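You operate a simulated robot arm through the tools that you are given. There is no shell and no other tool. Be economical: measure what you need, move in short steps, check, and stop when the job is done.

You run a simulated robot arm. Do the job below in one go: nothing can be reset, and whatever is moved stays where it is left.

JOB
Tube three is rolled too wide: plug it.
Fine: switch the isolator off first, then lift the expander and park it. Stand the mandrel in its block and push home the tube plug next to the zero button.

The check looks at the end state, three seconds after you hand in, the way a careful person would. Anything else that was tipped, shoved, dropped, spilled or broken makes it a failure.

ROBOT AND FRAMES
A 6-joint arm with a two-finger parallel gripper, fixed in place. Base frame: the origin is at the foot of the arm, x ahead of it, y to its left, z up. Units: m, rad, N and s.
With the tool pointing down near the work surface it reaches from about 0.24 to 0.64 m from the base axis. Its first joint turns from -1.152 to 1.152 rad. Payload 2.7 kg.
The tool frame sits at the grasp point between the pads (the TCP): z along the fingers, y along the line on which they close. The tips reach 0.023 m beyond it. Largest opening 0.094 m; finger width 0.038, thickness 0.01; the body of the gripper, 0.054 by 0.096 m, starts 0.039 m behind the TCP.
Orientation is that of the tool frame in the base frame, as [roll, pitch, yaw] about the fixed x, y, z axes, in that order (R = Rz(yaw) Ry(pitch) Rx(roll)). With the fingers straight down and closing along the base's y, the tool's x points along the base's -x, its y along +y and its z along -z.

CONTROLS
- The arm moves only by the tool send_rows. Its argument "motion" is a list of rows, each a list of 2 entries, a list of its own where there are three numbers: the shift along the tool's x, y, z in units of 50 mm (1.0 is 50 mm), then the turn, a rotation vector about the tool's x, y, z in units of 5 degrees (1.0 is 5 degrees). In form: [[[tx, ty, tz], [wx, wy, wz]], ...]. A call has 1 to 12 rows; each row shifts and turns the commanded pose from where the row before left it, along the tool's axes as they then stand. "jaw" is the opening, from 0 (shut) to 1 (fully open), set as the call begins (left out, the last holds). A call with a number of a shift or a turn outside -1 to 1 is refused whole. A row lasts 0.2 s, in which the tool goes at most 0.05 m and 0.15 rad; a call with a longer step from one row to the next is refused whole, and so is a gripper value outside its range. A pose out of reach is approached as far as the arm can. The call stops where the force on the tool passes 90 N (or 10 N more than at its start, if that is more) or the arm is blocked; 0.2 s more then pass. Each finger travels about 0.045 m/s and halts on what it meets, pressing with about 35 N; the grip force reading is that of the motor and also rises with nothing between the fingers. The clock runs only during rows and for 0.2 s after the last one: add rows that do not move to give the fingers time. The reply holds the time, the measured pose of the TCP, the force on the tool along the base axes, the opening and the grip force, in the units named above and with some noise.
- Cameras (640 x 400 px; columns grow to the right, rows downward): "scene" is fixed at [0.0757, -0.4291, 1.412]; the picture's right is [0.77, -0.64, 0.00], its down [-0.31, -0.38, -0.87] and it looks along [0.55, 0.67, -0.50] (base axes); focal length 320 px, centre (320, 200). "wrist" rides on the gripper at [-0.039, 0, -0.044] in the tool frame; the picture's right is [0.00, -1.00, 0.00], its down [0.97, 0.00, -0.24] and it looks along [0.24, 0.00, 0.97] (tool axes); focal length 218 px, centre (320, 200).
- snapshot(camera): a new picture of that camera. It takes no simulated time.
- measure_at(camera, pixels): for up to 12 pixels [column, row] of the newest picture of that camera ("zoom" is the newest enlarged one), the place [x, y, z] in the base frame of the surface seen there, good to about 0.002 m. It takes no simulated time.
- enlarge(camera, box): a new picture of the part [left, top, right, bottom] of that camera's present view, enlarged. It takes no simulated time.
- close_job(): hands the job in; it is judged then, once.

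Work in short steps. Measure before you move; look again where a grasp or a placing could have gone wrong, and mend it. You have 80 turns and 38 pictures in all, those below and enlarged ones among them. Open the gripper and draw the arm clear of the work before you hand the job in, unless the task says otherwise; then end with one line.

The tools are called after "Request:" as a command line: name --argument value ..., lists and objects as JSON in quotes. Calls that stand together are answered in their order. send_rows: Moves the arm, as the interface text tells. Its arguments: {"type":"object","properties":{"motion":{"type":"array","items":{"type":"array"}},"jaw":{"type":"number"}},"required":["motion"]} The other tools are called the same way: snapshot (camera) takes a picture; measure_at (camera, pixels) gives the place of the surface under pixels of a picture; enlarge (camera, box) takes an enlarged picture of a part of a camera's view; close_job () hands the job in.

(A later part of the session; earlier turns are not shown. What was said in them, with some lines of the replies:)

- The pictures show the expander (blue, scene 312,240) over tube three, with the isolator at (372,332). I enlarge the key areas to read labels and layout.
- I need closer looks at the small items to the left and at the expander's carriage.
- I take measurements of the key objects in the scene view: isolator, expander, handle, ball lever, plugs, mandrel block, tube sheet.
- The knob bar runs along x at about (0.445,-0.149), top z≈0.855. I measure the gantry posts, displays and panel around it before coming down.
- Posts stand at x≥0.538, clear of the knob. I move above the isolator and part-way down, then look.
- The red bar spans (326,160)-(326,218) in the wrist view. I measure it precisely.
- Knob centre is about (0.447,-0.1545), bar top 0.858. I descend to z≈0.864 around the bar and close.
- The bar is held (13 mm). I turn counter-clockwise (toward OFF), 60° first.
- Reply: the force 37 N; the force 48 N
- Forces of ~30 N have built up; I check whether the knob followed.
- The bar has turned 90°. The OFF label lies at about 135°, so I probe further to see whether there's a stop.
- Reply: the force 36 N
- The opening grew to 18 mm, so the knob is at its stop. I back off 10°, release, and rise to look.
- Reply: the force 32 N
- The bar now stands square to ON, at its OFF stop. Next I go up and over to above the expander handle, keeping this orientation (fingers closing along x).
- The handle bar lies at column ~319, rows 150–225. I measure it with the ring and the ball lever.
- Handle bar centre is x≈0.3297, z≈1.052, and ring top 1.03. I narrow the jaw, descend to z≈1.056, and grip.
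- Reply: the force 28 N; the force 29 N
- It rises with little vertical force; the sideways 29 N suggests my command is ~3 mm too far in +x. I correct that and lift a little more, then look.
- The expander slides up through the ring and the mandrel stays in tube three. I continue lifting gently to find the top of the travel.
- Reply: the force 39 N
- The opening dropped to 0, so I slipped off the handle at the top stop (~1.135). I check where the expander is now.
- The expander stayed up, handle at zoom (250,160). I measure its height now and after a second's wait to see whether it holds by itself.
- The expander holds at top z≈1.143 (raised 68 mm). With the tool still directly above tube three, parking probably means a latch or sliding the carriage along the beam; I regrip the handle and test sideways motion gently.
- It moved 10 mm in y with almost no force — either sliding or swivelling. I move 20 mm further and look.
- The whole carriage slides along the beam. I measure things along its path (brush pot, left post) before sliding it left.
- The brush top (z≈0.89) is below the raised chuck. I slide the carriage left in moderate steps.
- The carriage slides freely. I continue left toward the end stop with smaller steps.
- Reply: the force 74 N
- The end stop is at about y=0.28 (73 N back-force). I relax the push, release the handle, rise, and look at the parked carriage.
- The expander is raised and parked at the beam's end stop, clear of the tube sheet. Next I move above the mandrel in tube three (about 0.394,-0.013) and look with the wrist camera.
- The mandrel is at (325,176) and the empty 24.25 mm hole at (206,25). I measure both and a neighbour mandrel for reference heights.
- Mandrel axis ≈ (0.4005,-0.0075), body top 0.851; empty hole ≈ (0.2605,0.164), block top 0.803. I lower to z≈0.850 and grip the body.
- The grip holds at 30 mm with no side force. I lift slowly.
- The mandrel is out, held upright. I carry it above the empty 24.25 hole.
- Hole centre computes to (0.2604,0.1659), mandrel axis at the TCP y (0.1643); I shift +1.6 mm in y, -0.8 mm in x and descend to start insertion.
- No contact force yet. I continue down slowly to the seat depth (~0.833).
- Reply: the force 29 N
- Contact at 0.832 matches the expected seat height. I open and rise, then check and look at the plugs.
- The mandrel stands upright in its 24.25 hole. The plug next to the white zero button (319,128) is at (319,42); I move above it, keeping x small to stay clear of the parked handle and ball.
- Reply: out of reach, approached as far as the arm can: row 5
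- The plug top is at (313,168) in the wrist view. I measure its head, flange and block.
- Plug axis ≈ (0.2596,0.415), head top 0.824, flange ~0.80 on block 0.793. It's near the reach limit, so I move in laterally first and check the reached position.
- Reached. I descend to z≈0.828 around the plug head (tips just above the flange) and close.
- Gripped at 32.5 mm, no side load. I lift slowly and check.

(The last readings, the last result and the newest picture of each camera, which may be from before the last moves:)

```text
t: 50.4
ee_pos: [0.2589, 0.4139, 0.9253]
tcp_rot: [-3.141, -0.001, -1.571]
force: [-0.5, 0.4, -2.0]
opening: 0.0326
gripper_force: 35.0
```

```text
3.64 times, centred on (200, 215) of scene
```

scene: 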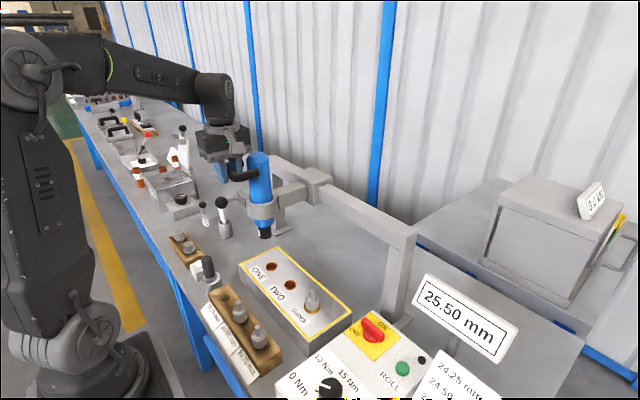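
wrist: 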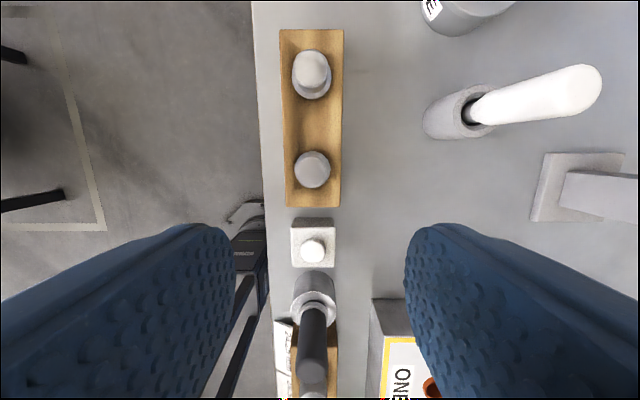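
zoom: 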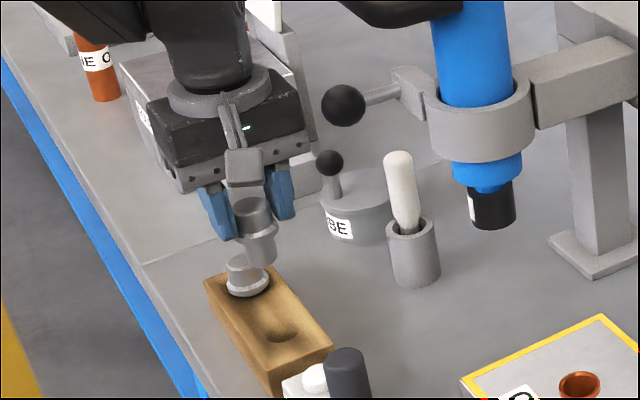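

The plug is held upright. I measure its lower end, the gauge top and the ball to plan a clear path.

Request:
measure_at --camera "zoom" --pixels '[[259, 258], [257, 225], [254, 208], [347, 352], [343, 105], [325, 103], [243, 175], [243, 185]]'

```text
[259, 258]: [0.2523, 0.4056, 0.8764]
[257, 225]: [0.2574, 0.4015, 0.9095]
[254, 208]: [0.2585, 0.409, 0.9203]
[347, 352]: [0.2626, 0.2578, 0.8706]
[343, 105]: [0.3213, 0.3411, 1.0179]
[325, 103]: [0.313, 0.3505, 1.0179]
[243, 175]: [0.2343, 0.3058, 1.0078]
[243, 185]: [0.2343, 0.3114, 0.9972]
```

Gauge top is 0.871 and the plug's lower end is 51 mm below the TCP. I raise to z≈1.0, hold x≈0.252 past the ball and handle, and travel to y≈0.10.

Request:
send_rows --motion '[[[0, 0.12, -0.75], [0, 0, 0]], [[0, 0, -0.75], [0, 0, 0]], [[0.5, 0, 0], [0, 0, 0]], [[0.8, 0, 0], [0, 0, 0]], [[0.8, 0, 0], [0, 0, 0]], [[0.8, 0, 0], [0, 0, 0]], [[0.8, 0, 0], [0, 0, 0]], [[0.8, 0, 0], [0, 0, 0]], [[0.8, 0, 0], [0, 0, 0]], [[0.8, 0, 0], [0, 0, 0]], [[0, 0, 0], [0, 0, 0]]]'

```text
t: 52.8
ee_pos: [0.2569, 0.1072, 0.9971]
tcp_rot: [-3.141, 0.0, -1.57]
force: [-1.2, -0.4, -3.1]
opening: 0.0329
gripper_force: 35.1
out of reach, approached as far as the arm can: row 1
```

Past the obstacles. I move over tube three (0.4005,-0.007), lower partly and check alignment.

Request:
send_rows --motion '[[[0.457, -0.574, 0], [0, 0, 0]], [[0.457, -0.574, 0], [0, 0, 0]], [[0.457, -0.574, 0], [0, 0, 0]], [[0.457, -0.574, 0], [0, 0, 0]], [[0.457, -0.574, 0], [0, 0, 0]], [[0, 0, 0.7], [0, 0, 0]], [[0, 0, 0.7], [0, 0, 0]], [[0, 0, 0], [0, 0, 0]]]'

Request:
snapshot --camera "wrist"

```text
t: 54.6
ee_pos: [0.4023, -0.0071, 0.9279]
tcp_rot: [3.141, -0.001, -1.571]
force: [0.4, 0.0, -1.5]
opening: 0.0326
gripper_force: 34.7
```

```text
5 pictures are left
```

wrist: 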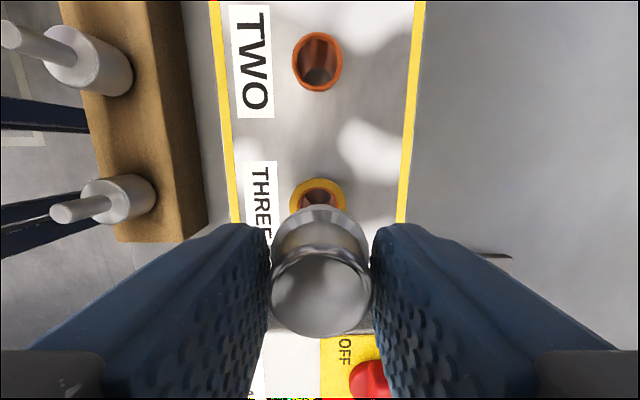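

Tube ring centre computes to about (0.4013,-0.0083), plug axis ~(0.4023,-0.005). I shift -1 mm x, -3.3 mm y and descend slowly to start insertion.

Request:
send_rows --motion '[[[0.066, 0.02, 0.3], [0, 0, 0]], [[0, 0, 0.4], [0, 0, 0]], [[0, 0, 0.2], [0, 0, 0]], [[0, 0, 0.1], [0, 0, 0]], [[0, 0, 0.1], [0, 0, 0]], [[0, 0, 0], [0, 0, 0]]]'

```text
t: 56.0
ee_pos: [0.4016, -0.0113, 0.8731]
tcp_rot: [3.14, -0.002, -1.571]
force: [-0.9, 0.7, -1.7]
opening: 0.0324
gripper_force: 34.7
```

No contact so far. I continue slowly.

Request:
send_rows --motion '[[[0, 0, 0.06], [0, 0, 0]], [[0, 0, 0.06], [0, 0, 0]], [[0, 0, 0.06], [0, 0, 0]], [[0, 0, 0], [0, 0, 0]]]'

```text
t: 57.0
ee_pos: [0.4005, -0.0103, 0.8642]
tcp_rot: [-3.14, 0.001, -1.57]
force: [0.2, 0.3, -2.2]
opening: 0.0324
gripper_force: 35.5
```

Request:
send_rows --motion '[[[0, 0, 0.06], [0, 0, 0]], [[0, 0, 0.06], [0, 0, 0]], [[0, 0, 0.04], [0, 0, 0]], [[0, 0, 0], [0, 0, 0]]]'

Request:
enlarge --camera "scene" --box '[260, 240, 380, 340]'

```text
t: 58.0
ee_pos: [0.4007, -0.0108, 0.8555]
tcp_rot: [-3.14, 0.001, -1.571]
force: [-0.2, 0.7, -2.3]
opening: 0.0326
gripper_force: 34.7
```

```text
4.00 times, centred on (320, 290) of scene
```

zoom: 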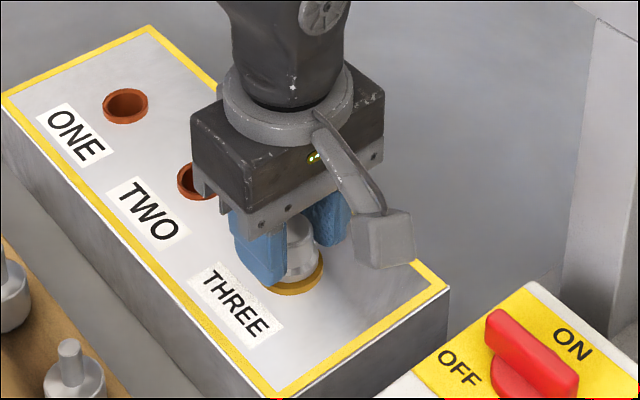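

The plug is in the tube and has no resistance yet. I push further until it seats.

Request:
send_rows --motion '[[[0, 0, 0.06], [0, 0, 0]], [[0, 0, 0.04], [0, 0, 0]], [[0, 0, 0], [0, 0, 0]]]'

```text
t: 58.8
ee_pos: [0.4019, -0.0106, 0.8529]
tcp_rot: [-3.139, -0.001, -1.57]
force: [-7.7, -0.5, 28.1]
opening: 0.033
gripper_force: 34.7
```

28 N at a depth where the flange should meet the sheet. I release, rise, close the fingers and press on the head to make sure it is home.

Request:
send_rows --jaw 0.6 --motion '[[[0, 0, -0.04], [0, 0, 0]], [[0, 0, 0], [0, 0, 0]], [[0, 0, 0], [0, 0, 0]], [[0, 0, -0.4], [0, 0, 0]], [[0, 0, -0.6], [0, 0, 0]], [[0, 0, 0], [0, 0, 0]]]'

Request:
enlarge --camera "wrist" --box '[240, 140, 400, 290]'

Request:
measure_at --camera "zoom" --pixels '[[320, 200], [320, 240], [320, 160], [280, 200], [360, 200]]'

```text
t: 60.2
ee_pos: [0.402, -0.0103, 0.9053]
tcp_rot: [-3.141, -0.002, -1.57]
force: [-0.1, -0.9, 0.2]
opening: 0.0562
gripper_force: 0.0
```

```text
2.67 times, centred on (320, 215) of wrist
```

zoom: 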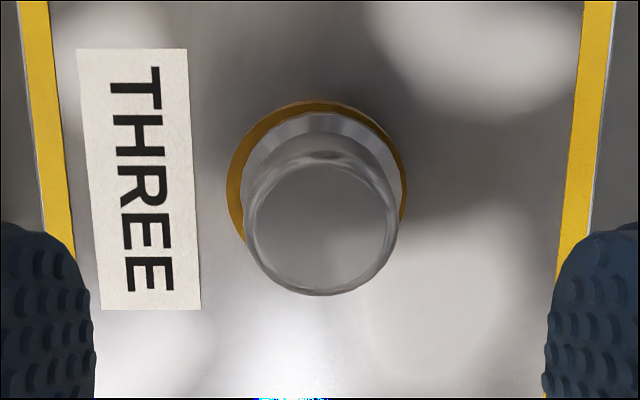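

```text
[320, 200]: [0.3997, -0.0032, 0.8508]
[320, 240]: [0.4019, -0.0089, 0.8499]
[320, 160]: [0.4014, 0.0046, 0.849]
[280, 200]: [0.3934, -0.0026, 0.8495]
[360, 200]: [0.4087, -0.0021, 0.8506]
```

Head top is 0.850, 30 mm above the sheet, as it sat above its block. I press with closed fingers on its centre (0.401,-0.007) to confirm.

Request:
send_rows --jaw 0 --motion '[[[-0.06, 0.01, 0], [0, 0, 0]], [[0, 0, 0], [0, 0, 0]], [[0, 0, 0], [0, 0, 0]], [[0, 0, 0], [0, 0, 0]], [[0, 0, 0], [0, 0, 0]], [[0, 0, 0.3], [0, 0, 0]], [[0, 0, 0.2], [0, 0, 0]], [[0, 0, 0.1], [0, 0, 0]], [[0, 0, 0.06], [0, 0, 0]], [[0, 0, 0], [0, 0, 0]]]'

```text
t: 62.4
ee_pos: [0.4003, -0.0087, 0.8728]
tcp_rot: [-3.136, -0.001, -1.57]
force: [-23.1, -0.2, 62.7]
opening: 0.0003
gripper_force: 34.6
```

63 N and the head hasn't moved (tips at 0.850). One more small push near the limit, to compare.

Request:
send_rows --motion '[[[0, 0.02, 0.02], [0, 0, 0]], [[0, 0, 0], [0, 0, 0]]]'

Request:
send_rows --motion '[[[0, 0, -0.5], [0, 0, 0]], [[0, 0, -0.9], [0, 0, 0]], [[0, 0, -0.9], [0, 0, 0]], [[0, 0, -0.9], [0, 0, 0]], [[0, 0, -0.9], [0, 0, 0]], [[0, 0, -0.9], [0, 0, 0]], [[0, 0, -0.9], [0, 0, 0]], [[0, 0, 0], [0, 0, 0]]]'

Request:
enlarge --camera "scene" --box '[200, 200, 400, 350]'

```text
t: 63.0
ee_pos: [0.4002, -0.0081, 0.8742]
tcp_rot: [-3.133, -0.001, -1.571]
force: [-20.6, -0.1, 75.7]
opening: 0.0
gripper_force: 34.7
```

```text
t: 64.8
ee_pos: [0.3983, -0.0079, 1.1636]
tcp_rot: [-3.141, -0.001, -1.57]
force: [0.1, 0.0, -0.1]
opening: 0.0001
gripper_force: 35.0
```

```text
2.67 times, centred on (300, 275) of scene
```

zoom: 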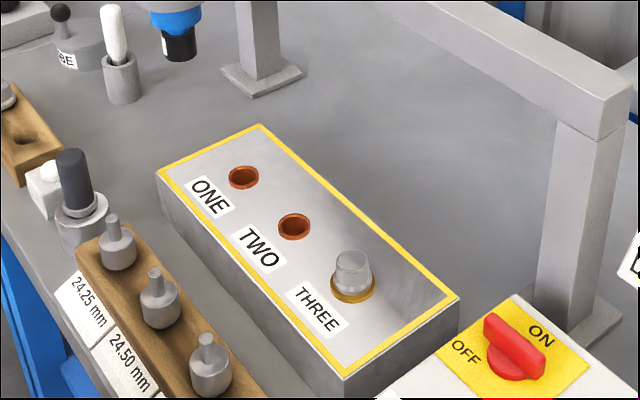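

The plug's flange sits on the tube rim, isolator is at OFF, mandrel is in its block. I open the gripper, rise a little, and take a last overall look.

Request:
send_rows --jaw 0.9 --motion '[[[0, 0, -0.9], [0, 0, 0]], [[0, 0, -0.9], [0, 0, 0]], [[0, 0, 0], [0, 0, 0]], [[0, 0, 0], [0, 0, 0]], [[0, 0, 0], [0, 0, 0]]]'

Request:
snapshot --camera "scene"

Request:
measure_at --camera "scene" --pixels '[[241, 141], [225, 155], [215, 178], [312, 297]]'

```text
t: 66.0
ee_pos: [0.3984, -0.0075, 1.2554]
tcp_rot: [-3.141, 0.0, -1.571]
force: [0.4, 0.1, -0.4]
opening: 0.0845
gripper_force: 0.2
```

```text
1 pictures are left
```

scene: 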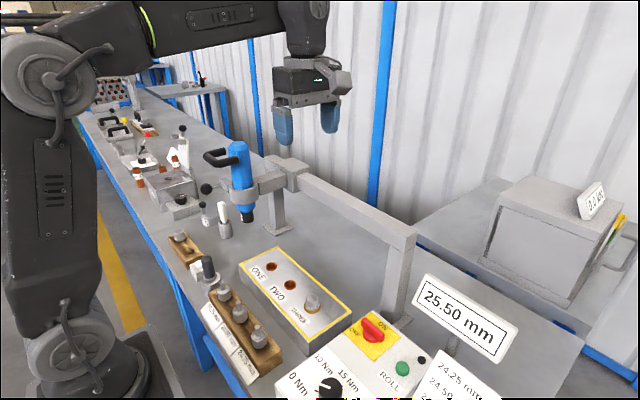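

```text
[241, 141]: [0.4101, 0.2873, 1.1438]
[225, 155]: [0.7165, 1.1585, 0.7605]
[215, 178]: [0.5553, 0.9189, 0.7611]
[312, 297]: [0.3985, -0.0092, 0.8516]
```

The expander is still up at z≈1.144 at the end stop (y≈0.287), and everything else is in place. I hand in.

Request:
close_job

```text
The job is handed in.
```

I switched the isolator off, lifted the expander and parked it at the left end stop, stood the mandrel in its 24.25 mm hole, and pushed the plug from next to the zero button home in tube three.
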